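You operate a simulated robot arm through the tools that you are given. There is no shell and no other tool. Be economical: measure what you need, move in short steps, check, and stop when the job is done.

The job below is to be done with a simulated two-armed robot. You get a single attempt, and the scene is never put back.

TASK
Take the teal card and put it on top of the teal carton. Take the blue tester from the packing table and put it on top of the green carton. Put the white carton that says "straps" from the bench marked twelve on the bench marked seven and the white carton that says "filters" on top of the black coil. Open the lid of the airing box. The order is free. Set down upright: white carton.

The check looks at the end state, three seconds after you hand in, the way a careful person would. Anything else that was tipped, shoved, dropped, spilled or broken makes it a failure. A push-on lid holds only when it is set on centred and level and pressed home; a screw cap is set on level and turned clockwise until tight.

THE ROBOT
Two 7-joint arms with two-finger parallel grippers on one trunk, on a base that drives. Base frame: it is fixed to the floor where the robot stands at the start and does not move with it; the origin is under the middle of the robot, x ahead of it, y to its left, z up. Lengths are in m, angles in rad, forces in N, time in s.
The left shoulder is at the start at [0.05, 0.161, 1.098], the right one opposite. With the tool pointing down near the work surface each hand reaches from about 0.18 to 0.68 m from the robot's upright axis, wherever it stands, measured 20 degrees to its own side. Places, roughly: bench marked seven [-0.8, -0.4, 0.8]; black coil (9x8x4 cm) [2.3, 2.7, 0.8]; green carton [-1, 2.75, 1.25]; lid of the airing box [0.6, 1.3, 0.9]; teal carton [-1, 2.25, 1.25]; white carton [2.5, 2.25, 0.75]. Payload 3.43 kg a hand.
Tool frame (each hand has its own): the origin (TCP) lies between the finger pads and is the grasp point; the fingertips stand 0.03 m ahead of it; z points along the fingers, y is the line along which they close. The gripper opens to 0.094 m. The fingers are 0.028 m wide and 0.01 m thick; the gripper's body (0.05 by 0.096 m) begins 0.055 m behind the TCP.
Orientation is that of the tool frame in the base frame, as a unit quaternion [x, y, z, w]. With the fingers straight down and closing along the base's y, the tool's x points along the base's -x, its y along +y and its z along -z.

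THE INTERFACE
- The arms move only by the tool step_arm. It takes "left_moves", "right_moves" or both (then of equal length, played together; a hand with none holds still); each is one flat list of numbers, 7 for each row, row after row: the shift along the tool's x, y, z in m, then the turn, a rotation vector about the tool's x, y, z in rad, then the finger opening in m, from 0 to 0.094. In form: [tx, ty, tz, ax, ay, az, hand, tx, ty, tz, ax, ay, az, hand, ...]. A call has 1 to 12 rows; each row is the pose to reach, as a shift and turn from the pose commanded when the call began, along the tool's axes at that moment. Each row takes 0.2 s and may step no farther than 0.05 m and 0.15 rad from the row before; otherwise, or with a gripper value out of range, the whole call is refused. Where a pose cannot be reached the arm comes as near as it can. A force on the tool above 40 N (or 10 N above the force at the start of the call, whichever is more), or a blocked arm, ends the call early, and 0.2 s more pass. Each finger travels about 0.045 m/s and halts on what it meets, pressing with about 43 N; the grip force reading is that of the motor and also rises with nothing between the fingers. The clock runs only during rows and for 0.2 s after the last one: add rows that repeat a pose to give the fingers time. It gives the time, the measured TCP pose, the force on the tool (base axes), the opening and the grip force at its end, in the units of the frame above (readings bear some noise), with the torque about the TCP (base axes, N m) and any sound that the robot's microphone picked up.
- Cameras (640 x 400 px; columns grow to the right, rows downward): "scene" is now at [0.0581, 0.084, 1.2128]; the picture's right is [0.98, -0.21, 0.00], its down [-0.14, -0.63, -0.77] and it looks along [0.16, 0.75, -0.64] (base axes); focal length 214 px, centre (320, 200). "left" rides on the left gripper at [0.076, -0.014, -0.102] in its tool frame; the picture's right is [0.18, 0.98, 0.00], its down [-0.75, 0.14, -0.64] and it looks along [-0.63, 0.12, 0.77] (tool axes); focal length 243 px, centre (320, 200). "right" rides on the right gripper at [0.076, 0.014, -0.103] in its tool frame; the picture's right is [-0.18, 0.98, 0.00], its down [-0.75, -0.14, -0.64] and it looks along [-0.63, -0.12, 0.77] (tool axes); focal length 243 px, centre (320, 200). There is no depth. A picture from a camera that has moved, and an enlarged one, comes with that camera's place and axes in the base frame and with its lens.
- camera(camera): a new picture of that camera. It takes no simulated time.
- raise_lower(by): slides the trunk up (or, below 0, down) by that many m; the arms and the scene camera ride with it, the base frame stays. It gives what a move gives, with no picture.
- base_move(legs): drives the robot by 1 to 6 legs, each [ahead, left, turn to the left] in m, m and rad, along the robot's own axes; the way and the turn of a leg run together, so that a leg with both is an arc; at most 1.5 m and 3.142 rad a leg. The arms and the cameras ride along, it lands a little off, and it stops where it bumps. It gives what a move gives.
- turn_head(pan, tilt): turns the head with the scene camera to pan (to the left, within 1.396 rad either way) and tilt (down, from -0.506 to 1.204), counted from straight ahead of the robot. It gives what a move gives.
- zoom(camera, box): a new picture of the part [left, top, right, bottom] of that camera's present view, enlarged. It takes no simulated time.
- close_job(): hands the job in; it is judged then, once.

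Work in short steps. Places have to be worked out from the pictures, the camera data and where the tool is seen: move nearer, look again, correct. Check each grasp and each placing, and mend what went wrong. You have 165 turns and 138 pictures in all, those below and enlarged ones among them. Open the grippers and draw the arms clear of the work before you hand the job in, unless the task says otherwise; then end with one line.

The tools are called as name(argument=value, ...) on one line, values as JSON. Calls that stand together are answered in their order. step_arm: Moves the arms, as the interface text tells. Its arguments: {"type":"object","properties":{"left_moves":{"type":"array"},"right_moves":{"type":"array"}},"required":[]} The other tools are called the same way: raise_lower (by) slides the trunk up or down; base_move (legs) drives the base; turn_head (pan, tilt) turns the head that bears the scene camera; camera (camera) takes a picture; zoom (camera, box) takes an enlarged picture of a part of a camera's view; close_job () hands the job in.

At the start:

```text
t: 0.0
left_eef_pos: [0.3068, 0.4472, 1.0355]
left_tool_rot: [0.0, 1.0, -0.001, 0.0]
left_contact_force: [-0.5, 0.4, -0.6]
left_ft_torque: [-0.02, 0.02, -0.01]
left_opening: 0.0939
left_gripper_force: 0.1
right_eef_pos: [0.4099, 0.0257, 1.0333]
right_tool_rot: [0.0, 1.0, 0.0, 0.0]
right_contact_force: [-0.9, -0.2, 0.0]
right_ft_torque: [0.0, -0.01, 0.02]
right_opening: 0.0939
right_gripper_force: 0.2
trunk travel left (down, up): [-0.125, 0.142]
robot x, y, heading: [-0.004, -0.0038, 0.002]
head pan, tilt: [1.354, 0.696]
```

scene: 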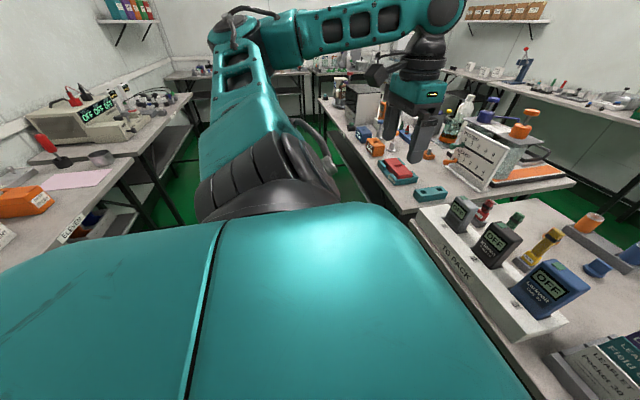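
right: 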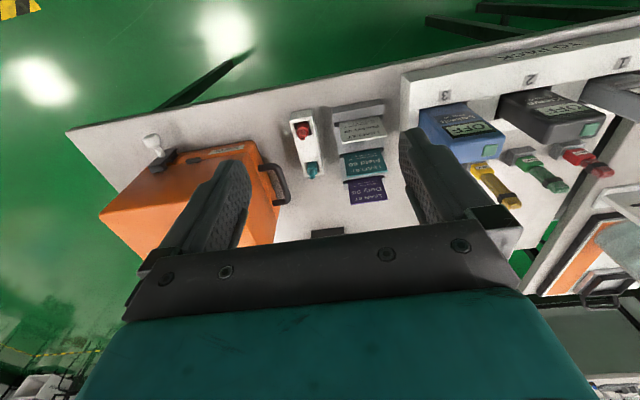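
left: 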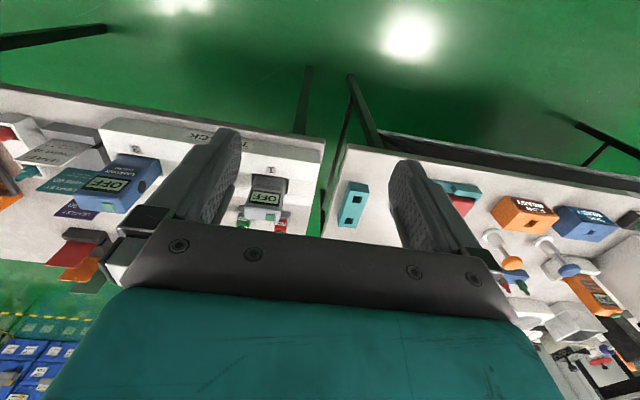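

I start by looking ahead at the packing table with the head.

turn_head(pan=0.2, tilt=0.7)

camera(camera="scene")

```text
t: 1.4
left_eef_pos: [0.3066, 0.4484, 1.0375]
left_tool_rot: [0.0, 1.0, 0.0, 0.0]
left_contact_force: [0.4, -0.4, 0.8]
left_ft_torque: [0.0, -0.03, -0.01]
left_opening: 0.0937
left_gripper_force: 0.1
right_eef_pos: [0.4096, 0.0253, 1.033]
right_tool_rot: [0.0, 1.0, 0.001, 0.0]
right_contact_force: [0.2, 0.2, 0.4]
right_ft_torque: [-0.01, 0.04, -0.01]
right_opening: 0.0941
right_gripper_force: 0.2
trunk travel left (down, up): [-0.125, 0.142]
robot x, y, heading: [-0.0004, 0.0007, -0.002]
head pan, tilt: [0.201, 0.7]
```

```text
134 pictures are left
camera scene: at [0.1231, 0.0179, 1.2125], right [0.2, -0.98, 0.0], down [-0.63, -0.13, -0.76], along [0.75, 0.15, -0.64], focal length 214 px, centre (320, 200)
```

scene: 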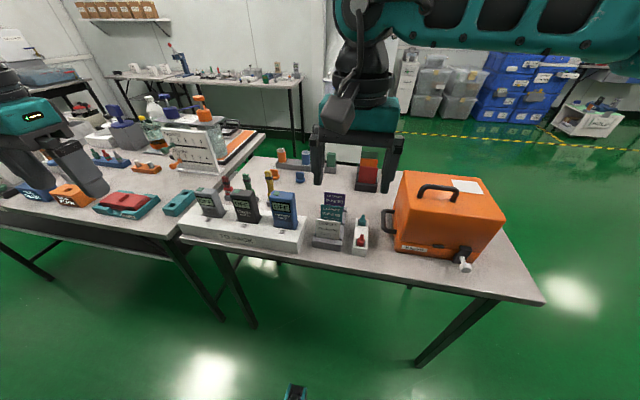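

I zoom in on the packing table's contents.

zoom(camera="scene", box=[170, 140, 410, 290])

turn_head(pan=1.0, tilt=0.3)

camera(camera="scene")

turn_head(pan=-1.0, tilt=0.4)

camera(camera="scene")

```text
2.67 times, centred on (290, 215) of scene
camera zoom: at [0.1231, 0.0179, 1.2125], right [0.2, -0.98, 0.0], down [-0.63, -0.13, -0.76], along [0.75, 0.15, -0.64], focal length 572 px, centre (400, 160)
```

zoom: 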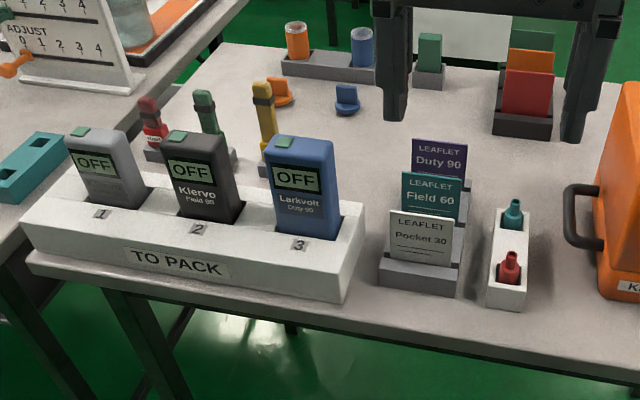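

```text
t: 2.5
left_eef_pos: [0.3076, 0.4475, 1.0357]
left_tool_rot: [0.0, 1.0, 0.0, 0.0]
left_contact_force: [0.4, 0.7, -0.1]
left_ft_torque: [-0.05, -0.01, 0.0]
left_opening: 0.0938
left_gripper_force: 0.1
right_eef_pos: [0.4086, 0.0251, 1.0337]
right_tool_rot: [-0.001, 1.0, 0.0, 0.0]
right_contact_force: [-0.2, 0.3, 0.0]
right_ft_torque: [-0.01, 0.0, -0.02]
right_opening: 0.0941
right_gripper_force: 0.0
trunk travel left (down, up): [-0.125, 0.142]
robot x, y, heading: [-0.0008, 0.0001, 0.004]
head pan, tilt: [1.0, 0.3]
```

```text
132 pictures are left
camera scene: at [0.0904, 0.0794, 1.2486], right [0.84, -0.54, 0.0], down [-0.16, -0.25, -0.96], along [0.52, 0.8, -0.3], focal length 214 px, centre (320, 200)
```

scene: 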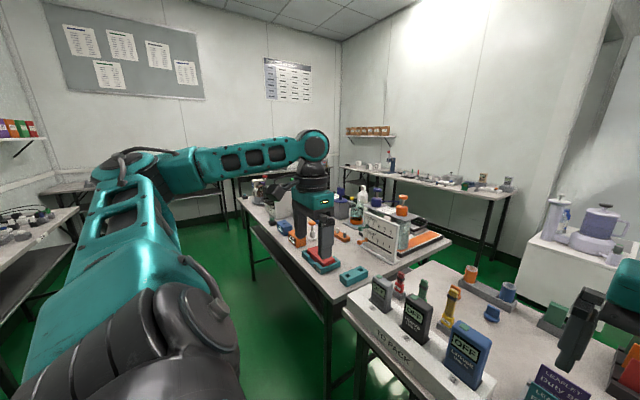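

```text
t: 4.4
left_eef_pos: [0.3085, 0.4481, 1.0368]
left_tool_rot: [0.001, 1.0, 0.0, 0.0]
left_contact_force: [0.9, -0.6, -0.4]
left_ft_torque: [-0.05, -0.04, -0.02]
left_opening: 0.0942
left_gripper_force: 0.1
right_eef_pos: [0.4089, 0.0257, 1.0331]
right_tool_rot: [0.0, 1.0, 0.0, -0.001]
right_contact_force: [0.0, 0.7, 0.7]
right_ft_torque: [0.01, -0.02, 0.0]
right_opening: 0.0941
right_gripper_force: 0.1
trunk travel left (down, up): [-0.125, 0.142]
robot x, y, heading: [-0.0034, 0.0002, -0.003]
head pan, tilt: [-1.0, 0.4]
```

```text
131 pictures are left
camera scene: at [0.09, -0.077, 1.2393], right [-0.84, -0.54, 0.0], down [-0.21, 0.33, -0.92], along [0.5, -0.77, -0.39], focal length 214 px, centre (320, 200)
```

scene: 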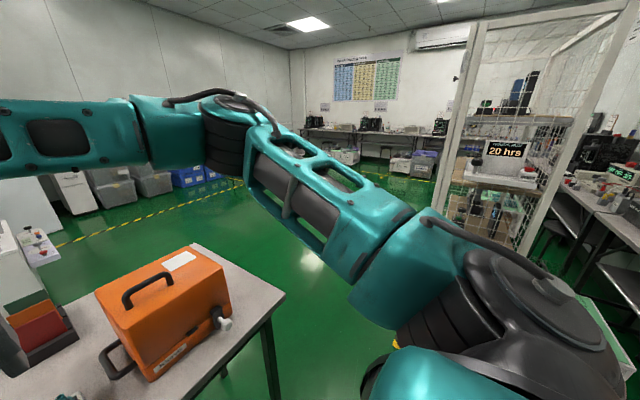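

Teal card "Field 60" stands in the middle of the leaflet rack near (0.54, 0.07); the blue tester is in slot 3 near (0.50, 0.19). I move the right hand above the card, turned 90° so the fingers close along x.

step_arm(right_moves=[-0.012, 0.004, 0, 0, 0, -0.15, 0.094, -0.024, 0.008, 0, 0, 0, -0.3, 0.094, -0.036, 0.012, 0, 0, 0, -0.45, 0.094, -0.048, 0.016, 0, 0, 0, -0.6, 0.094, -0.06, 0.02, 0, 0, 0, -0.75, 0.094, -0.072, 0.024, 0, 0, 0, -0.9, 0.094, -0.084, 0.028, 0, 0, 0, -1.05, 0.094, -0.096, 0.032, 0, 0, 0, -1.2, 0.094, -0.108, 0.036, 0, 0, 0, -1.35, 0.094, -0.12, 0.04, 0, 0, 0, -1.5, 0.094, -0.134, 0.044, 0, 0, 0, -1.571, 0.094, -0.134, 0.044, 0, 0, 0, -1.571, 0.094])

camera(camera="right")

turn_head(pan=0.2, tilt=0.8)

camera(camera="scene")

```text
t: 7.0
left_eef_pos: [0.3075, 0.4493, 1.0359]
left_tool_rot: [0.0, 1.0, 0.001, 0.0]
left_contact_force: [0.4, 0.4, -1.0]
left_ft_torque: [-0.01, -0.03, 0.0]
left_opening: 0.094
left_gripper_force: 0.2
right_eef_pos: [0.3566, -0.0202, 1.0696]
right_tool_rot: [-0.673, 0.739, 0.001, 0.005]
right_contact_force: [-0.5, -0.5, 0.4]
right_ft_torque: [-0.02, -0.03, 0.04]
right_opening: 0.0941
right_gripper_force: 0.1
right hand out of reach, approached as far as the arm can: row 7, 8, 9, 10, 11, 12
trunk travel left (down, up): [-0.125, 0.142]
robot x, y, heading: [0.0, 0.0015, 0.007]
head pan, tilt: [-1.0, 0.4]
```

```text
130 pictures are left
camera right: at [0.3341, -0.0938, 1.1718], right [-0.96, 0.27, 0.0], down [0.21, 0.73, 0.65], along [0.18, 0.62, -0.76], focal length 243 px, centre (320, 200)
```

right: 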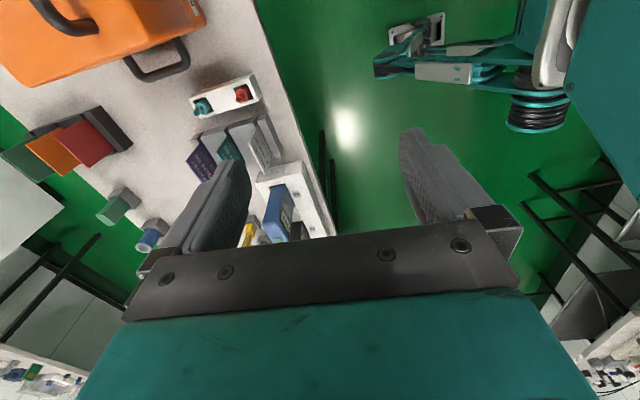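

```text
t: 8.4
left_eef_pos: [0.3072, 0.4478, 1.0357]
left_tool_rot: [0.0, 1.0, 0.0, 0.0]
left_contact_force: [0.0, 0.2, -0.1]
left_ft_torque: [0.02, 0.0, -0.01]
left_opening: 0.094
left_gripper_force: 0.0
right_eef_pos: [0.3575, -0.0199, 1.0691]
right_tool_rot: [-0.673, 0.739, 0.002, 0.004]
right_contact_force: [0.2, 0.3, 0.1]
right_ft_torque: [-0.02, 0.03, -0.03]
right_opening: 0.0941
right_gripper_force: 0.0
trunk travel left (down, up): [-0.125, 0.142]
robot x, y, heading: [-0.0021, -0.0008, 0.0]
head pan, tilt: [0.201, 0.799]
```

```text
129 pictures are left
camera scene: at [0.119, 0.0169, 1.2042], right [0.2, -0.98, 0.0], down [-0.7, -0.14, -0.7], along [0.68, 0.14, -0.72], focal length 214 px, centre (320, 200)
```

scene: 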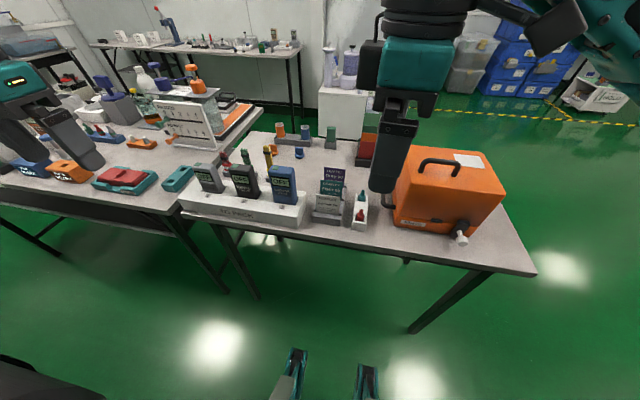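

That wrist turn is not reachable; I'll instead grip the card by its side edges (closing along y, native orientation), so I turn back and come over the rack.

step_arm(right_moves=[-0.007, -0.009, 0.002, 0, 0, 0.15, 0.094, -0.014, -0.018, 0.004, 0, 0, 0.3, 0.094, -0.021, -0.027, 0.006, 0, 0, 0.45, 0.094, -0.028, -0.036, 0.008, 0, 0, 0.6, 0.094, -0.035, -0.045, 0.01, 0, 0, 0.75, 0.094, -0.042, -0.054, 0.012, 0, 0, 0.9, 0.094, -0.049, -0.063, 0.014, 0, 0, 1.05, 0.094, -0.056, -0.072, 0.016, 0, 0, 1.2, 0.094, -0.063, -0.081, 0.018, 0, 0, 1.35, 0.094, -0.068, -0.0865, 0.02, 0, 0, 1.478, 0.094, -0.068, -0.0865, 0.02, 0, 0, 1.478, 0.094])

camera(camera="right")

```text
t: 10.8
left_eef_pos: [0.3081, 0.4483, 1.0364]
left_tool_rot: [0.0, 1.0, 0.0, 0.0]
left_contact_force: [-0.1, 0.4, -0.1]
left_ft_torque: [-0.01, 0.01, -0.02]
left_opening: 0.0939
left_gripper_force: 0.1
right_eef_pos: [0.4488, 0.0376, 1.0501]
right_tool_rot: [0.002, 1.0, 0.004, 0.002]
right_contact_force: [0.1, -0.9, 0.6]
right_ft_torque: [0.03, 0.0, 0.02]
right_opening: 0.0942
right_gripper_force: 0.0
trunk travel left (down, up): [-0.125, 0.142]
robot x, y, heading: [0.0018, 0.0006, -0.005]
head pan, tilt: [0.201, 0.799]
```

```text
128 pictures are left
camera right: at [0.3715, 0.0523, 1.1523], right [0.19, 0.98, 0.01], down [0.75, -0.15, 0.64], along [0.63, -0.11, -0.77], focal length 243 px, centre (320, 200)
```

right: 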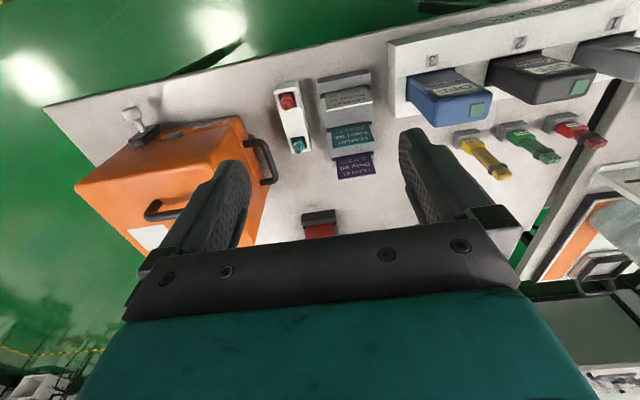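

Now a close look at the rack for exact card place.

zoom(camera="right", box=[270, 60, 430, 190])

zoom(camera="scene", box=[270, 130, 400, 240])

```text
3.08 times, centred on (350, 125) of right
camera zoom: at [0.3715, 0.0523, 1.1523], right [0.19, 0.98, 0.01], down [0.75, -0.15, 0.64], along [0.63, -0.11, -0.77], focal length 746 px, centre (228, 431)
```

zoom: 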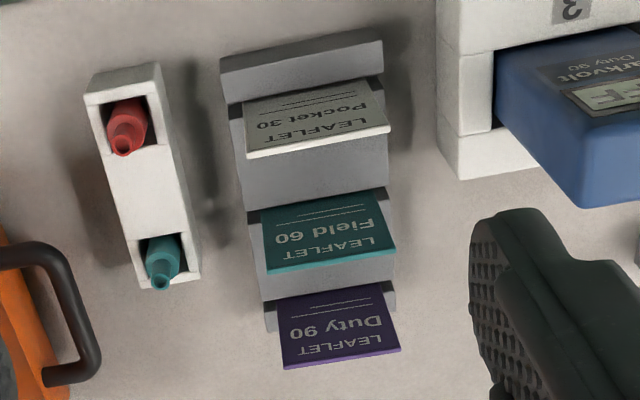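

```text
3.64 times, centred on (335, 185) of scene
camera zoom: at [0.1189, 0.017, 1.2042], right [0.2, -0.98, 0.0], down [-0.7, -0.14, -0.7], along [0.68, 0.14, -0.72], focal length 780 px, centre (266, 254)
```

zoom: 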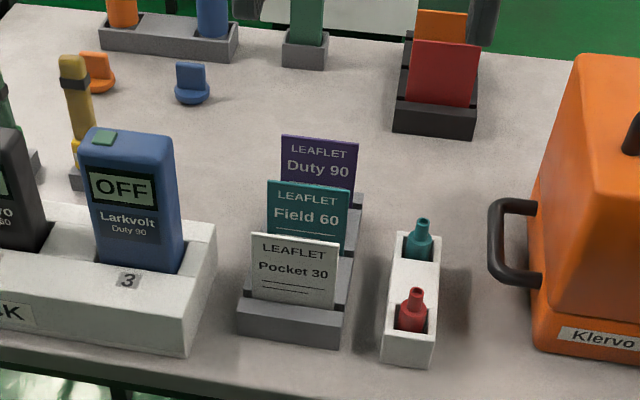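

Triangulated: teal card top edge at x≈0.541, y≈0.073, z≈0.835, width ≈59 mm, no yaw. I move above it and down, with opening 0.08 to clear the bottle holder.

step_arm(right_moves=[-0.046, 0.018, 0, 0, 0, 0, 0.08, -0.092, 0.0357, 0, 0, 0, 0, 0.08, -0.092, 0.0357, 0.05, 0, 0, 0, 0.08, -0.092, 0.0357, 0.1, 0, 0, 0, 0.08, -0.092, 0.0357, 0.15, 0, 0, 0, 0.08, -0.092, 0.0357, 0.15, 0, 0, 0, 0.08])

camera(camera="right")

```text
t: 12.2
left_eef_pos: [0.3083, 0.4488, 1.037]
left_tool_rot: [0.0, 1.0, 0.0, -0.001]
left_contact_force: [-1.2, -0.1, -0.2]
left_ft_torque: [-0.03, 0.04, 0.02]
left_opening: 0.0942
left_gripper_force: 0.1
right_eef_pos: [0.5405, 0.0736, 0.9007]
right_tool_rot: [0.0, 1.0, 0.005, 0.001]
right_contact_force: [0.3, -0.5, -0.7]
right_ft_torque: [0.0, 0.01, -0.05]
right_opening: 0.0801
right_gripper_force: 0.0
trunk travel left (down, up): [-0.125, 0.142]
robot x, y, heading: [-0.0025, 0.0009, 0.001]
head pan, tilt: [0.201, 0.799]
```

```text
125 pictures are left
camera right: at [0.463, 0.0887, 1.0023], right [0.18, 0.98, 0.01], down [0.75, -0.15, 0.64], along [0.63, -0.11, -0.77], focal length 243 px, centre (320, 200)
```

right: 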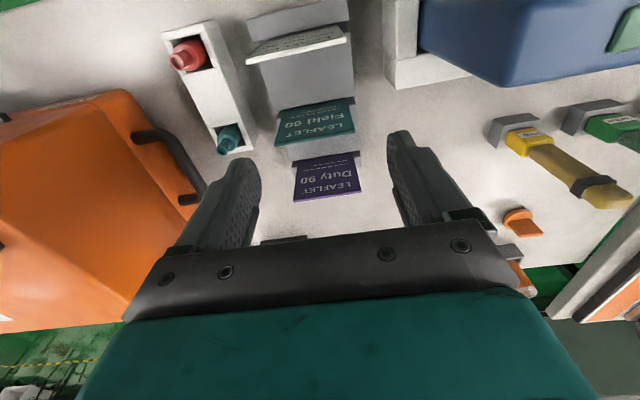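

Aligned (card top at ≈(0.544, 0.072)). I descend and close.

step_arm(right_moves=[-0.003, -0.001, 0.04, 0, 0, 0, 0.08, -0.003, -0.001, 0.073, 0, 0, 0, 0.08, -0.003, -0.001, 0.073, 0, 0, 0, 0.05, -0.003, -0.001, 0.073, 0, 0, 0, 0.05, -0.003, -0.001, 0.073, 0, 0, 0, 0.05])

camera(camera="right")

```text
t: 13.4
left_eef_pos: [0.3079, 0.4482, 1.0378]
left_tool_rot: [0.0, 1.0, -0.001, -0.001]
left_contact_force: [-0.2, 0.0, -0.1]
left_ft_torque: [0.0, -0.03, -0.01]
left_opening: 0.094
left_gripper_force: 0.0
right_eef_pos: [0.5439, 0.0747, 0.8257]
right_tool_rot: [0.0, 1.0, 0.005, 0.001]
right_contact_force: [0.2, -0.3, -0.2]
right_ft_torque: [0.01, 0.01, 0.0]
right_opening: 0.0586
right_gripper_force: 42.7
trunk travel left (down, up): [-0.125, 0.142]
robot x, y, heading: [0.002, 0.0015, -0.001]
head pan, tilt: [0.201, 0.799]
```

```text
124 pictures are left
camera right: at [0.4666, 0.089, 0.929], right [0.18, 0.98, 0.01], down [0.75, -0.15, 0.64], along [0.63, -0.11, -0.77], focal length 243 px, centre (320, 200)
```

right: 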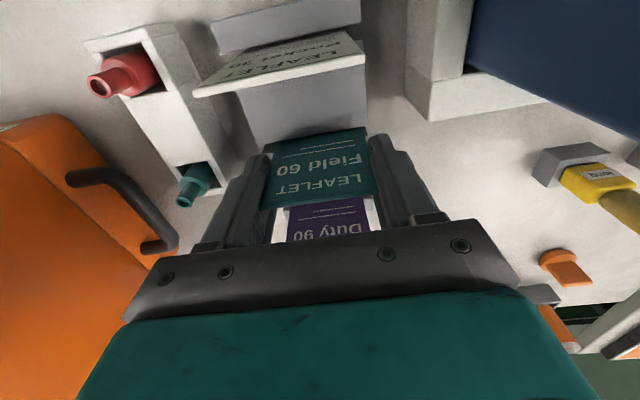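

Card is gripped (58.6 mm). I lift it straight up, then bring the right hand back and aside.

step_arm(right_moves=[0, 0, -0.03, 0, 0, 0, 0.05, 0, 0, -0.06, 0, 0, 0, 0.05, 0, 0, -0.1, 0, 0, 0, 0.05, 0, 0, -0.15, 0, 0, 0, 0.05, 0, 0, -0.2, 0, 0, 0, 0.05, 0.03, -0.04, -0.23, 0, 0, 0, 0.05, 0.06, -0.08, -0.23, 0, 0, 0, 0.05, 0.09, -0.12, -0.23, 0, 0, 0, 0.05, 0.12, -0.16, -0.23, 0, 0, 0, 0.05, 0.15, -0.2, -0.23, 0, 0, 0, 0.05, 0.15, -0.24, -0.23, 0, 0, 0, 0.05])

camera(camera="right")

camera(camera="scene")

```text
refused: row 6 steps farther than a row can; nothing moved
```

```text
123 pictures are left
camera right: at [0.4666, 0.089, 0.929], right [0.18, 0.98, 0.01], down [0.75, -0.15, 0.64], along [0.63, -0.11, -0.77], focal length 243 px, centre (320, 200)
```

right: 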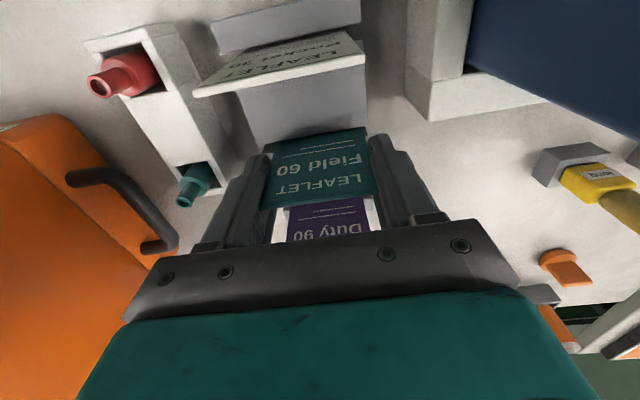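

```text
122 pictures are left
camera scene: at [0.119, 0.017, 1.2042], right [0.2, -0.98, 0.0], down [-0.7, -0.14, -0.7], along [0.68, 0.14, -0.72], focal length 214 px, centre (320, 200)
```

scene: 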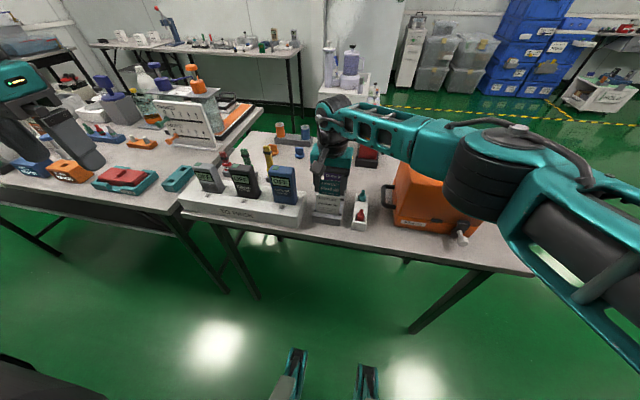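

One step was too long; I resend with smaller steps.

step_arm(right_moves=[0, 0, -0.03, 0, 0, 0, 0.05, 0, 0, -0.06, 0, 0, 0, 0.05, 0, 0, -0.1, 0, 0, 0, 0.05, 0, 0, -0.145, 0, 0, 0, 0.05, 0, 0, -0.19, 0, 0, 0, 0.05, 0, 0, -0.23, 0, 0, 0, 0.05, 0.03, -0.035, -0.23, 0, 0, 0, 0.05, 0.06, -0.07, -0.23, 0, 0, 0, 0.05, 0.09, -0.105, -0.23, 0, 0, 0, 0.05, 0.12, -0.14, -0.23, 0, 0, 0, 0.05, 0.15, -0.175, -0.23, 0, 0, 0, 0.05, 0.15, -0.22, -0.23, 0, 0, 0, 0.05])

camera(camera="scene")

```text
t: 16.0
left_eef_pos: [0.3062, 0.4471, 1.0373]
left_tool_rot: [0.0, 1.0, -0.001, -0.001]
left_contact_force: [-0.5, 0.2, 1.0]
left_ft_torque: [0.02, 0.0, 0.0]
left_opening: 0.0941
left_gripper_force: 0.1
right_eef_pos: [0.3939, -0.1479, 1.0562]
right_tool_rot: [0.001, 1.0, 0.004, 0.002]
right_contact_force: [0.3, 0.2, 0.4]
right_ft_torque: [0.03, -0.04, 0.0]
right_opening: 0.0584
right_gripper_force: 42.7
trunk travel left (down, up): [-0.125, 0.142]
robot x, y, heading: [-0.0031, 0.0046, 0.004]
head pan, tilt: [0.201, 0.799]
```

```text
121 pictures are left
camera scene: at [0.1189, 0.0164, 1.2043], right [0.2, -0.98, 0.0], down [-0.7, -0.14, -0.7], along [0.68, 0.14, -0.72], focal length 214 px, centre (320, 200)
```

scene: 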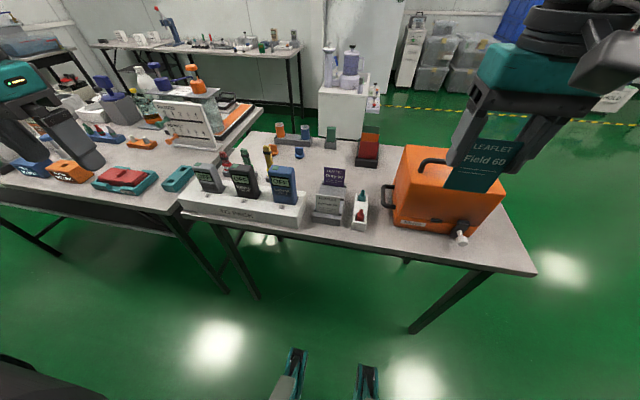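

The card is held well. Now the left hand moves over toward the blue tester for a look.

step_arm(left_moves=[-0.018, -0.036, 0, 0, 0, 0, 0.094, -0.036, -0.072, 0, 0, 0, 0, 0.094, -0.054, -0.108, 0, 0, 0, 0, 0.094, -0.072, -0.144, 0, 0, 0, 0, 0.094, -0.09, -0.18, 0, 0, 0, 0, 0.094, -0.108, -0.216, 0, 0, 0, 0, 0.094, -0.12, -0.25, 0, 0, 0, 0, 0.094, -0.12, -0.25, 0, 0, 0, 0, 0.094])

camera(camera="left")

zoom(camera="scene", box=[220, 130, 350, 240])

```text
t: 17.8
left_eef_pos: [0.4274, 0.1967, 1.0349]
left_tool_rot: [0.0, 1.0, 0.0, 0.0]
left_contact_force: [-0.6, 0.0, 0.6]
left_ft_torque: [0.01, -0.04, 0.03]
left_opening: 0.0942
left_gripper_force: 0.1
right_eef_pos: [0.3928, -0.147, 1.0552]
right_tool_rot: [0.0, 1.0, 0.004, 0.001]
right_contact_force: [-0.3, 1.2, 0.2]
right_ft_torque: [0.02, -0.04, -0.03]
right_opening: 0.0585
right_gripper_force: 42.8
trunk travel left (down, up): [-0.125, 0.142]
robot x, y, heading: [-0.0038, 0.0009, -0.001]
head pan, tilt: [0.201, 0.799]
```

```text
120 pictures are left
camera left: at [0.3507, 0.1829, 1.1391], right [-0.18, 0.98, 0.0], down [0.75, 0.14, 0.64], along [0.63, 0.12, -0.77], focal length 243 px, centre (320, 200)
```

left: 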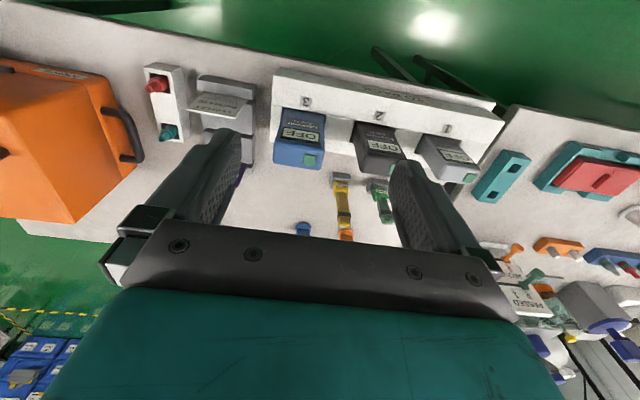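

```text
3.64 times, centred on (285, 185) of scene
camera zoom: at [0.1189, 0.0171, 1.2042], right [0.2, -0.98, 0.0], down [-0.7, -0.14, -0.7], along [0.68, 0.14, -0.72], focal length 780 px, centre (447, 254)
```

zoom: 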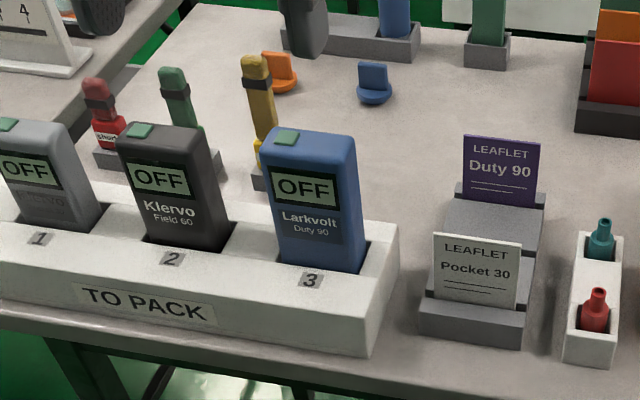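

I zoom the left view on the tester for measurement.

zoom(camera="left", box=[240, 70, 400, 190])

```text
3.33 times, centred on (320, 130) of left
camera zoom: at [0.3507, 0.1829, 1.1391], right [-0.18, 0.98, 0.0], down [0.75, 0.14, 0.64], along [0.63, 0.12, -0.77], focal length 809 px, centre (320, 433)
```

zoom: 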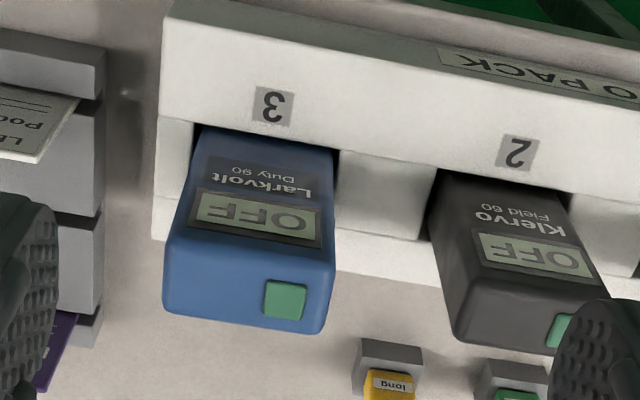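

Blue tester: centre ≈(0.4985, 0.185), top ≈0.89, 56 × 31 mm, unrotated. I descend with the left hand and close on it.

step_arm(left_moves=[-0.035, -0.006, 0, 0, 0, 0, 0.094, -0.071, -0.012, 0, 0, 0, 0, 0.094, -0.071, -0.012, 0.05, 0, 0, 0, 0.094, -0.071, -0.012, 0.1, 0, 0, 0, 0.094, -0.071, -0.012, 0.14, 0, 0, 0, 0.094, -0.071, -0.012, 0.173, 0, 0, 0, 0.094, -0.071, -0.012, 0.173, 0, 0, 0, 0.05, -0.071, -0.012, 0.173, 0, 0, 0, 0.05, -0.071, -0.012, 0.173, 0, 0, 0, 0.05, -0.071, -0.012, 0.173, 0, 0, 0, 0.05])

camera(camera="left")

```text
t: 20.0
left_eef_pos: [0.4874, 0.1948, 0.8716]
left_tool_rot: [0.001, 1.0, -0.002, 0.001]
left_contact_force: [-0.4, -15.7, -0.2]
left_ft_torque: [-1.14, -0.02, 0.06]
left_opening: 0.0642
left_gripper_force: 42.8
left hand out of reach, approached as far as the arm can: row 5, 6, 7, 8, 9, 10
right_eef_pos: [0.3948, -0.1482, 1.0559]
right_tool_rot: [0.001, 1.0, 0.004, 0.001]
right_contact_force: [-0.1, -0.4, 0.5]
right_ft_torque: [-0.02, 0.01, -0.01]
right_opening: 0.0584
right_gripper_force: 42.9
trunk travel left (down, up): [-0.125, 0.142]
robot x, y, heading: [0.0002, 0.001, -0.004]
head pan, tilt: [0.201, 0.799]
```

```text
117 pictures are left
camera left: at [0.4106, 0.1799, 0.9746], right [-0.18, 0.98, 0.0], down [0.75, 0.14, 0.64], along [0.63, 0.11, -0.77], focal length 243 px, centre (320, 200)
```

left: 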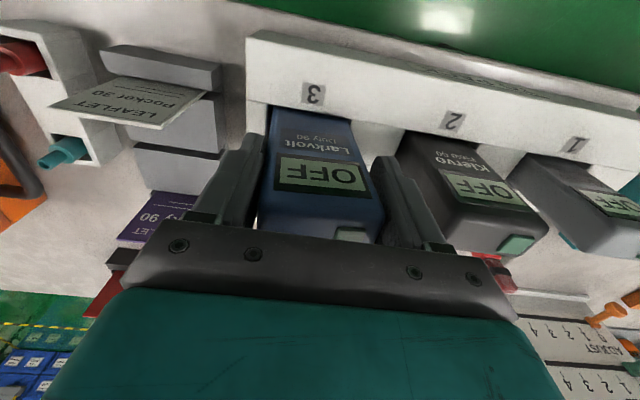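

The arm fell about 1 cm short, so this grip is off centre. I open again, rise, and approach by another path to free the elbow.

step_arm(left_moves=[0, 0, 0, 0, 0, 0, 0.094, 0, 0, 0, 0, 0, 0, 0.094, 0, 0, -0.04, 0, 0, 0, 0.094, 0, 0, -0.08, 0, 0, 0, 0.094, -0.01, -0.04, -0.1, 0, 0, 0, 0.094, -0.02, -0.08, -0.1, 0, 0, 0, 0.094, -0.03, -0.12, -0.1, 0, 0, 0, 0.094, -0.03, -0.12, -0.1, 0, 0, 0, 0.094])

camera(camera="scene")

```text
t: 21.8
left_eef_pos: [0.4729, 0.1436, 0.9785]
left_tool_rot: [-0.001, 1.0, 0.0, -0.001]
left_contact_force: [-1.3, 0.8, 0.6]
left_ft_torque: [0.01, 0.0, 0.04]
left_opening: 0.0939
left_gripper_force: 0.0
left hand out of reach, approached as far as the arm can: row 5, 6, 7, 8
right_eef_pos: [0.3939, -0.1468, 1.0555]
right_tool_rot: [0.0, 1.0, 0.004, 0.002]
right_contact_force: [0.1, 1.0, 0.4]
right_ft_torque: [-0.01, 0.01, 0.01]
right_opening: 0.0584
right_gripper_force: 43.0
trunk travel left (down, up): [-0.125, 0.142]
robot x, y, heading: [-0.0021, 0.006, 0.005]
head pan, tilt: [0.201, 0.799]
```

```text
116 pictures are left
camera scene: at [0.119, 0.017, 1.2042], right [0.2, -0.98, 0.0], down [-0.7, -0.14, -0.7], along [0.68, 0.14, -0.72], focal length 214 px, centre (320, 200)
```

scene: 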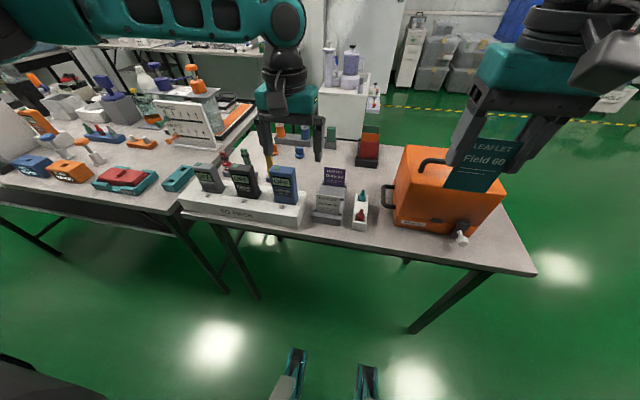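

The left elbow can't come farther inward here; I shift the robot 0.1 m to its right so the tester lies more to the left hand's side.

base_move(legs=[[0, -0.1, 0]])

camera(camera="left")

```text
t: 23.0
left_eef_pos: [0.4731, 0.0443, 0.9775]
left_tool_rot: [-0.001, 1.0, 0.0, 0.0]
left_contact_force: [0.0, -0.1, 0.6]
left_ft_torque: [0.01, -0.02, 0.02]
left_opening: 0.094
left_gripper_force: 0.0
right_eef_pos: [0.3939, -0.2455, 1.0563]
right_tool_rot: [0.0, 1.0, 0.004, 0.002]
right_contact_force: [0.9, 0.3, 0.4]
right_ft_torque: [0.03, 0.02, 0.03]
right_opening: 0.0586
right_gripper_force: 42.9
trunk travel left (down, up): [-0.125, 0.142]
robot x, y, heading: [-0.0003, -0.1002, 0.003]
head pan, tilt: [0.201, 0.799]
```

```text
115 pictures are left
camera left: at [0.3965, 0.0302, 1.0811], right [-0.19, 0.98, 0.0], down [0.75, 0.14, 0.64], along [0.63, 0.12, -0.77], focal length 243 px, centre (320, 200)
```

left: 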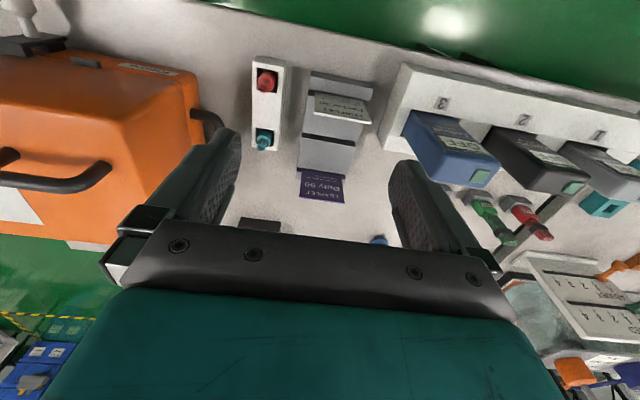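

Tester confirmed unmoved (button at ≈(0.498, 0.199)). I move across and partially down, then check.

step_arm(left_moves=[-0.008, 0.045, 0, 0, 0, 0, 0.094, -0.016, 0.09, 0, 0, 0, 0, 0.094, -0.0255, 0.14, 0, 0, 0, 0, 0.094, -0.0255, 0.14, 0.04, 0, 0, 0, 0.094, -0.0255, 0.14, 0.04, 0, 0, 0, 0.094])

```text
refused: row 3 steps farther than a row can; nothing moved
```

Smaller steps.

step_arm(left_moves=[-0.007, 0.035, 0, 0, 0, 0, 0.094, -0.014, 0.07, 0, 0, 0, 0, 0.094, -0.021, 0.105, 0, 0, 0, 0, 0.094, -0.0255, 0.14, 0, 0, 0, 0, 0.094, -0.0255, 0.14, 0.04, 0, 0, 0, 0.094, -0.0255, 0.14, 0.04, 0, 0, 0, 0.094])

camera(camera="left")

```text
t: 24.4
left_eef_pos: [0.4978, 0.1856, 0.938]
left_tool_rot: [-0.001, 1.0, -0.001, -0.001]
left_contact_force: [0.9, 0.1, -0.2]
left_ft_torque: [0.0, 0.03, 0.0]
left_opening: 0.0943
left_gripper_force: 0.0
right_eef_pos: [0.3939, -0.2457, 1.0547]
right_tool_rot: [-0.001, 1.0, 0.004, 0.002]
right_contact_force: [0.7, -0.8, -0.5]
right_ft_torque: [-0.03, 0.01, -0.02]
right_opening: 0.0588
right_gripper_force: 43.4
trunk travel left (down, up): [-0.125, 0.142]
robot x, y, heading: [0.0009, -0.1014, 0.004]
head pan, tilt: [0.201, 0.799]
```

```text
114 pictures are left
camera left: at [0.4222, 0.1716, 1.0409], right [-0.19, 0.98, 0.0], down [0.75, 0.14, 0.64], along [0.63, 0.12, -0.77], focal length 243 px, centre (320, 200)
```

left: 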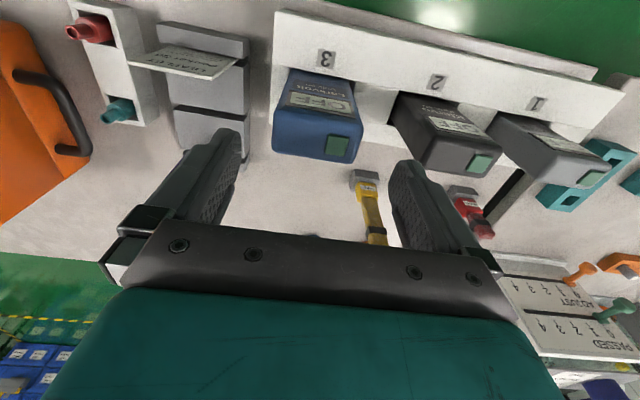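

Well centred now. Descend and close.

step_arm(left_moves=[0, 0, 0.04, 0, 0, 0, 0.094, 0, 0, 0.074, 0, 0, 0, 0.094, 0, 0, 0.074, 0, 0, 0, 0.05, 0, 0, 0.074, 0, 0, 0, 0.05, 0, 0, 0.074, 0, 0, 0, 0.05, 0, 0, 0.074, 0, 0, 0, 0.05])

camera(camera="left")

```text
t: 25.8
left_eef_pos: [0.4991, 0.1854, 0.8633]
left_tool_rot: [-0.001, 1.0, 0.0, 0.001]
left_contact_force: [0.7, -0.8, 0.3]
left_ft_torque: [0.0, -0.08, 0.0]
left_opening: 0.0615
left_gripper_force: 43.2
right_eef_pos: [0.3939, -0.2461, 1.0555]
right_tool_rot: [0.0, 1.0, 0.004, 0.002]
right_contact_force: [-0.4, 0.0, -0.3]
right_ft_torque: [0.0, 0.02, -0.02]
right_opening: 0.0586
right_gripper_force: 43.2
trunk travel left (down, up): [-0.125, 0.142]
robot x, y, heading: [0.001, -0.0999, 0.003]
head pan, tilt: [0.201, 0.799]
```

```text
113 pictures are left
camera left: at [0.422, 0.1706, 0.9665], right [-0.19, 0.98, 0.0], down [0.75, 0.14, 0.64], along [0.63, 0.12, -0.77], focal length 243 px, centre (320, 200)
```

left: 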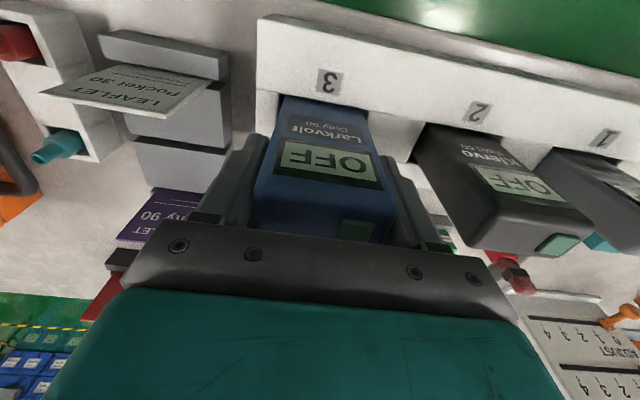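

Gripped at 61.5 mm with balanced force. I lift the tester straight out, in small steps.

step_arm(left_moves=[0, 0, -0.03, 0, 0, 0, 0.05, 0, 0, -0.06, 0, 0, 0, 0.05, 0, 0, -0.09, 0, 0, 0, 0.05, 0, 0, -0.13, 0, 0, 0, 0.05, 0, 0, -0.17, 0, 0, 0, 0.05, 0, 0, -0.2, 0, 0, 0, 0.05, 0.04, 0, -0.2, 0, 0, 0, 0.05, 0.08, 0.0, -0.2, 0, 0, 0, 0.05, 0.12, 0.03, -0.2, 0, 0, 0, 0.05])

camera(camera="scene")

```text
t: 27.8
left_eef_pos: [0.3776, 0.2163, 1.0636]
left_tool_rot: [-0.001, 1.0, -0.001, 0.0]
left_contact_force: [0.3, -0.4, -1.2]
left_ft_torque: [0.04, -0.03, 0.03]
left_opening: 0.0614
left_gripper_force: 43.1
right_eef_pos: [0.3935, -0.246, 1.0556]
right_tool_rot: [-0.001, 1.0, 0.004, 0.003]
right_contact_force: [-0.2, -0.5, -0.2]
right_ft_torque: [0.01, 0.01, 0.02]
right_opening: 0.0586
right_gripper_force: 42.7
trunk travel left (down, up): [-0.125, 0.142]
robot x, y, heading: [0.0007, -0.0976, 0.004]
head pan, tilt: [0.201, 0.799]
```

```text
112 pictures are left
camera scene: at [0.1185, -0.0811, 1.2043], right [0.2, -0.98, 0.0], down [-0.7, -0.14, -0.7], along [0.68, 0.14, -0.72], focal length 214 px, centre (320, 200)
```

scene: 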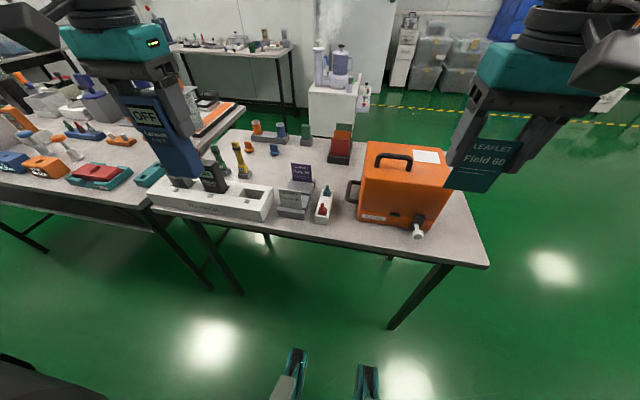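

Both objects are held. I raise the trunk fully for clearance, back slightly to mid-aisle, turn left to face +y, and look.

raise_lower(by=0.14)

base_move(legs=[[-0.08, 0, 0], [0, 0, 1.571]])

turn_head(pan=0.5, tilt=0.3)

camera(camera="scene")

```text
t: 29.4
left_eef_pos: [0.3782, 0.215, 1.2049]
left_tool_rot: [-0.001, 1.0, -0.001, 0.0]
left_contact_force: [0.2, 0.3, -2.0]
left_ft_torque: [-0.02, 0.02, 0.03]
left_opening: 0.0615
left_gripper_force: 42.8
right_eef_pos: [0.3942, -0.246, 1.1953]
right_tool_rot: [0.0, 1.0, 0.004, 0.001]
right_contact_force: [-0.3, -0.7, -0.3]
right_ft_torque: [-0.01, 0.01, -0.01]
right_opening: 0.0584
right_gripper_force: 43.1
trunk travel left (down, up): [-0.265, 0.002]
robot x, y, heading: [0.001, -0.0981, 0.004]
head pan, tilt: [0.201, 0.799]
```

```text
t: 34.3
left_eef_pos: [-0.3916, 0.2831, 1.2038]
left_tool_rot: [-0.704, 0.71, 0.0, 0.001]
left_contact_force: [0.2, -1.0, -2.2]
left_ft_torque: [-0.01, 0.0, 0.0]
left_opening: 0.0615
left_gripper_force: 43.1
right_eef_pos: [0.0709, 0.2936, 1.1956]
right_tool_rot: [-0.704, 0.71, 0.004, -0.001]
right_contact_force: [0.3, -0.2, 0.2]
right_ft_torque: [0.02, -0.03, -0.04]
right_opening: 0.0585
right_gripper_force: 42.9
trunk travel left (down, up): [-0.265, 0.002]
robot x, y, heading: [-0.0799, -0.1017, 1.562]
head pan, tilt: [0.201, 0.799]
```

```text
t: 35.2
left_eef_pos: [-0.391, 0.2822, 1.2034]
left_tool_rot: [-0.704, 0.71, 0.0, 0.001]
left_contact_force: [-0.3, 0.7, -2.1]
left_ft_torque: [0.0, -0.04, 0.0]
left_opening: 0.0615
left_gripper_force: 43.3
right_eef_pos: [0.0704, 0.2936, 1.1957]
right_tool_rot: [-0.704, 0.71, 0.005, -0.002]
right_contact_force: [0.5, 0.3, 0.2]
right_ft_torque: [0.0, 0.0, -0.01]
right_opening: 0.0585
right_gripper_force: 43.2
trunk travel left (down, up): [-0.265, 0.002]
robot x, y, heading: [-0.0796, -0.0976, 1.566]
head pan, tilt: [0.499, 0.3]
```

```text
111 pictures are left
camera scene: at [-0.1232, 0.0244, 1.3885], right [0.88, 0.47, 0.0], down [0.14, -0.26, -0.95], along [-0.45, 0.84, -0.3], focal length 214 px, centre (320, 200)
```

scene: 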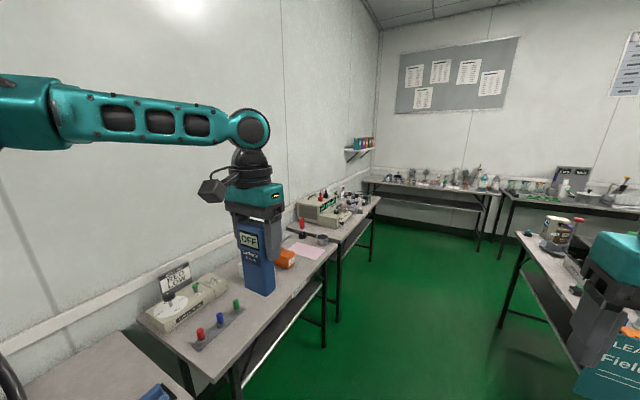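

I zoom in on the shelf with the colored cartons.

zoom(camera="scene", box=[310, 120, 420, 200])

```text
5.00 times, centred on (365, 160) of scene
camera zoom: at [-0.1232, 0.0244, 1.3885], right [0.88, 0.47, 0.0], down [0.14, -0.26, -0.95], along [-0.45, 0.84, -0.3], focal length 1072 px, centre (95, 400)
```

zoom: 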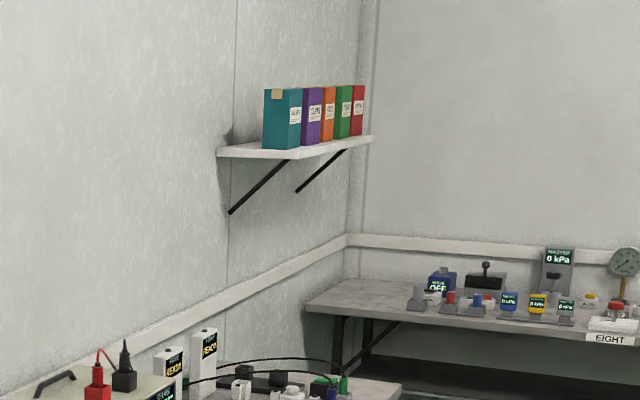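

The shelf cartons (teal, purple, orange, green, red) have tops near z≈1.33 with fronts near x≈-0.88. I drive up the aisle along +y and look again.

base_move(legs=[[1.3, 0, 0], [0.5, -0.15, 0]])

turn_head(pan=0.9, tilt=0.2)

camera(camera="scene")

```text
t: 44.4
left_eef_pos: [-0.2347, 2.0769, 1.204]
left_tool_rot: [-0.707, 0.707, 0.0, 0.0]
left_contact_force: [0.2, 0.3, -1.5]
left_ft_torque: [-0.02, -0.02, 0.02]
left_opening: 0.0617
left_gripper_force: 43.6
right_eef_pos: [0.2275, 2.0911, 1.1964]
right_tool_rot: [-0.707, 0.708, 0.004, -0.002]
right_contact_force: [0.2, 0.0, 0.0]
right_ft_torque: [-0.01, -0.04, -0.01]
right_opening: 0.0586
right_gripper_force: 42.6
trunk travel left (down, up): [-0.265, 0.002]
robot x, y, heading: [0.0808, 1.6977, 1.57]
head pan, tilt: [0.499, 0.3]
```

```text
t: 45.3
left_eef_pos: [-0.2336, 2.0768, 1.2037]
left_tool_rot: [-0.706, 0.708, -0.001, 0.001]
left_contact_force: [0.1, 0.6, -1.9]
left_ft_torque: [0.0, -0.01, 0.03]
left_opening: 0.0618
left_gripper_force: 43.2
right_eef_pos: [0.2267, 2.0907, 1.1956]
right_tool_rot: [-0.706, 0.708, 0.005, -0.003]
right_contact_force: [-0.2, 0.3, -0.7]
right_ft_torque: [-0.01, 0.0, 0.01]
right_opening: 0.0583
right_gripper_force: 43.1
trunk travel left (down, up): [-0.265, 0.002]
robot x, y, heading: [0.0791, 1.6981, 1.569]
head pan, tilt: [0.901, 0.201]
```

```text
109 pictures are left
camera scene: at [0.0067, 1.7969, 1.3978], right [0.62, 0.78, 0.0], down [0.16, -0.12, -0.98], along [-0.77, 0.61, -0.2], focal length 214 px, centre (320, 200)
```

scene: 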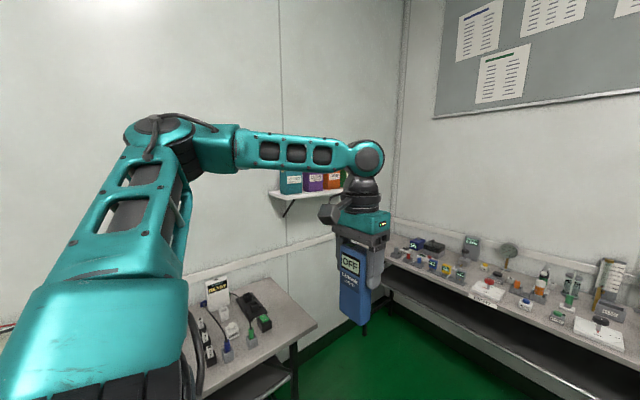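

The bench ends near y≈2.25 and bench eight starts at y≈2.6; I'll stand at about (0.08, 2.1), face -x and look at the shelf.

base_move(legs=[[0.4, 0, 0], [0, 0, 1.571]])

turn_head(pan=-0.2, tilt=0.1)

camera(camera="scene")

```text
t: 51.6
left_eef_pos: [-0.2935, 1.7798, 1.205]
left_tool_rot: [1.0, 0.008, 0.0, -0.001]
left_contact_force: [0.9, 0.9, -2.3]
left_ft_torque: [-0.02, 0.02, 0.05]
left_opening: 0.0615
left_gripper_force: 43.6
right_eef_pos: [-0.3157, 2.241, 1.1961]
right_tool_rot: [1.0, 0.007, -0.002, 0.004]
right_contact_force: [0.6, 0.7, 0.6]
right_ft_torque: [-0.01, -0.01, 0.01]
right_opening: 0.0584
right_gripper_force: 43.2
trunk travel left (down, up): [-0.265, 0.002]
robot x, y, heading: [0.0795, 2.0967, -3.126]
head pan, tilt: [0.901, 0.201]
```

```text
t: 53.0
left_eef_pos: [-0.2942, 1.7795, 1.2041]
left_tool_rot: [1.0, 0.008, -0.001, 0.0]
left_contact_force: [-0.1, 0.8, -1.5]
left_ft_torque: [-0.01, 0.02, -0.01]
left_opening: 0.0618
left_gripper_force: 43.0
right_eef_pos: [-0.3163, 2.2404, 1.1959]
right_tool_rot: [1.0, 0.007, -0.002, 0.004]
right_contact_force: [-1.1, 0.3, -0.1]
right_ft_torque: [-0.02, -0.01, 0.01]
right_opening: 0.0585
right_gripper_force: 42.9
trunk travel left (down, up): [-0.265, 0.002]
robot x, y, heading: [0.0798, 2.1043, -3.129]
head pan, tilt: [-0.201, 0.099]
```

```text
108 pictures are left
camera scene: at [-0.0502, 2.1167, 1.4072], right [0.18, 0.98, 0.0], down [0.1, -0.02, -0.99], along [-0.98, 0.18, -0.1], focal length 214 px, centre (320, 200)
```

scene: 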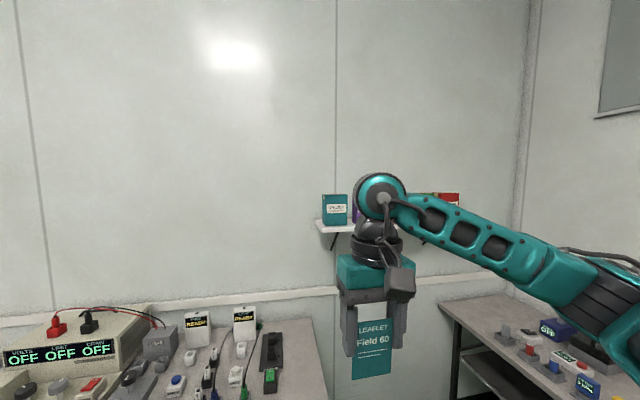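

I zoom the shelf.

zoom(camera="scene", box=[300, 170, 400, 260])

```text
4.44 times, centred on (350, 215) of scene
camera zoom: at [-0.0502, 2.1167, 1.4072], right [0.18, 0.98, 0.0], down [0.1, -0.02, -0.99], along [-0.98, 0.18, -0.1], focal length 953 px, centre (187, 133)
```

zoom: 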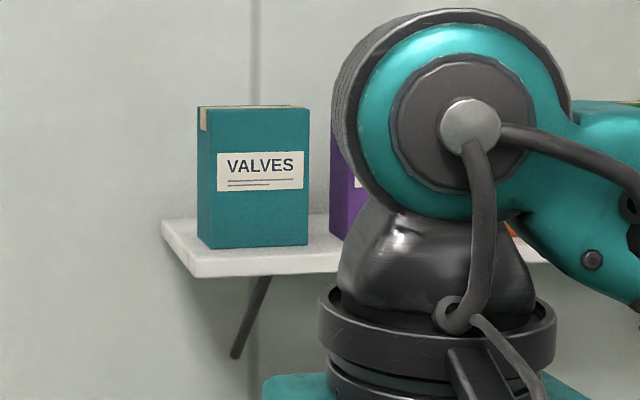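

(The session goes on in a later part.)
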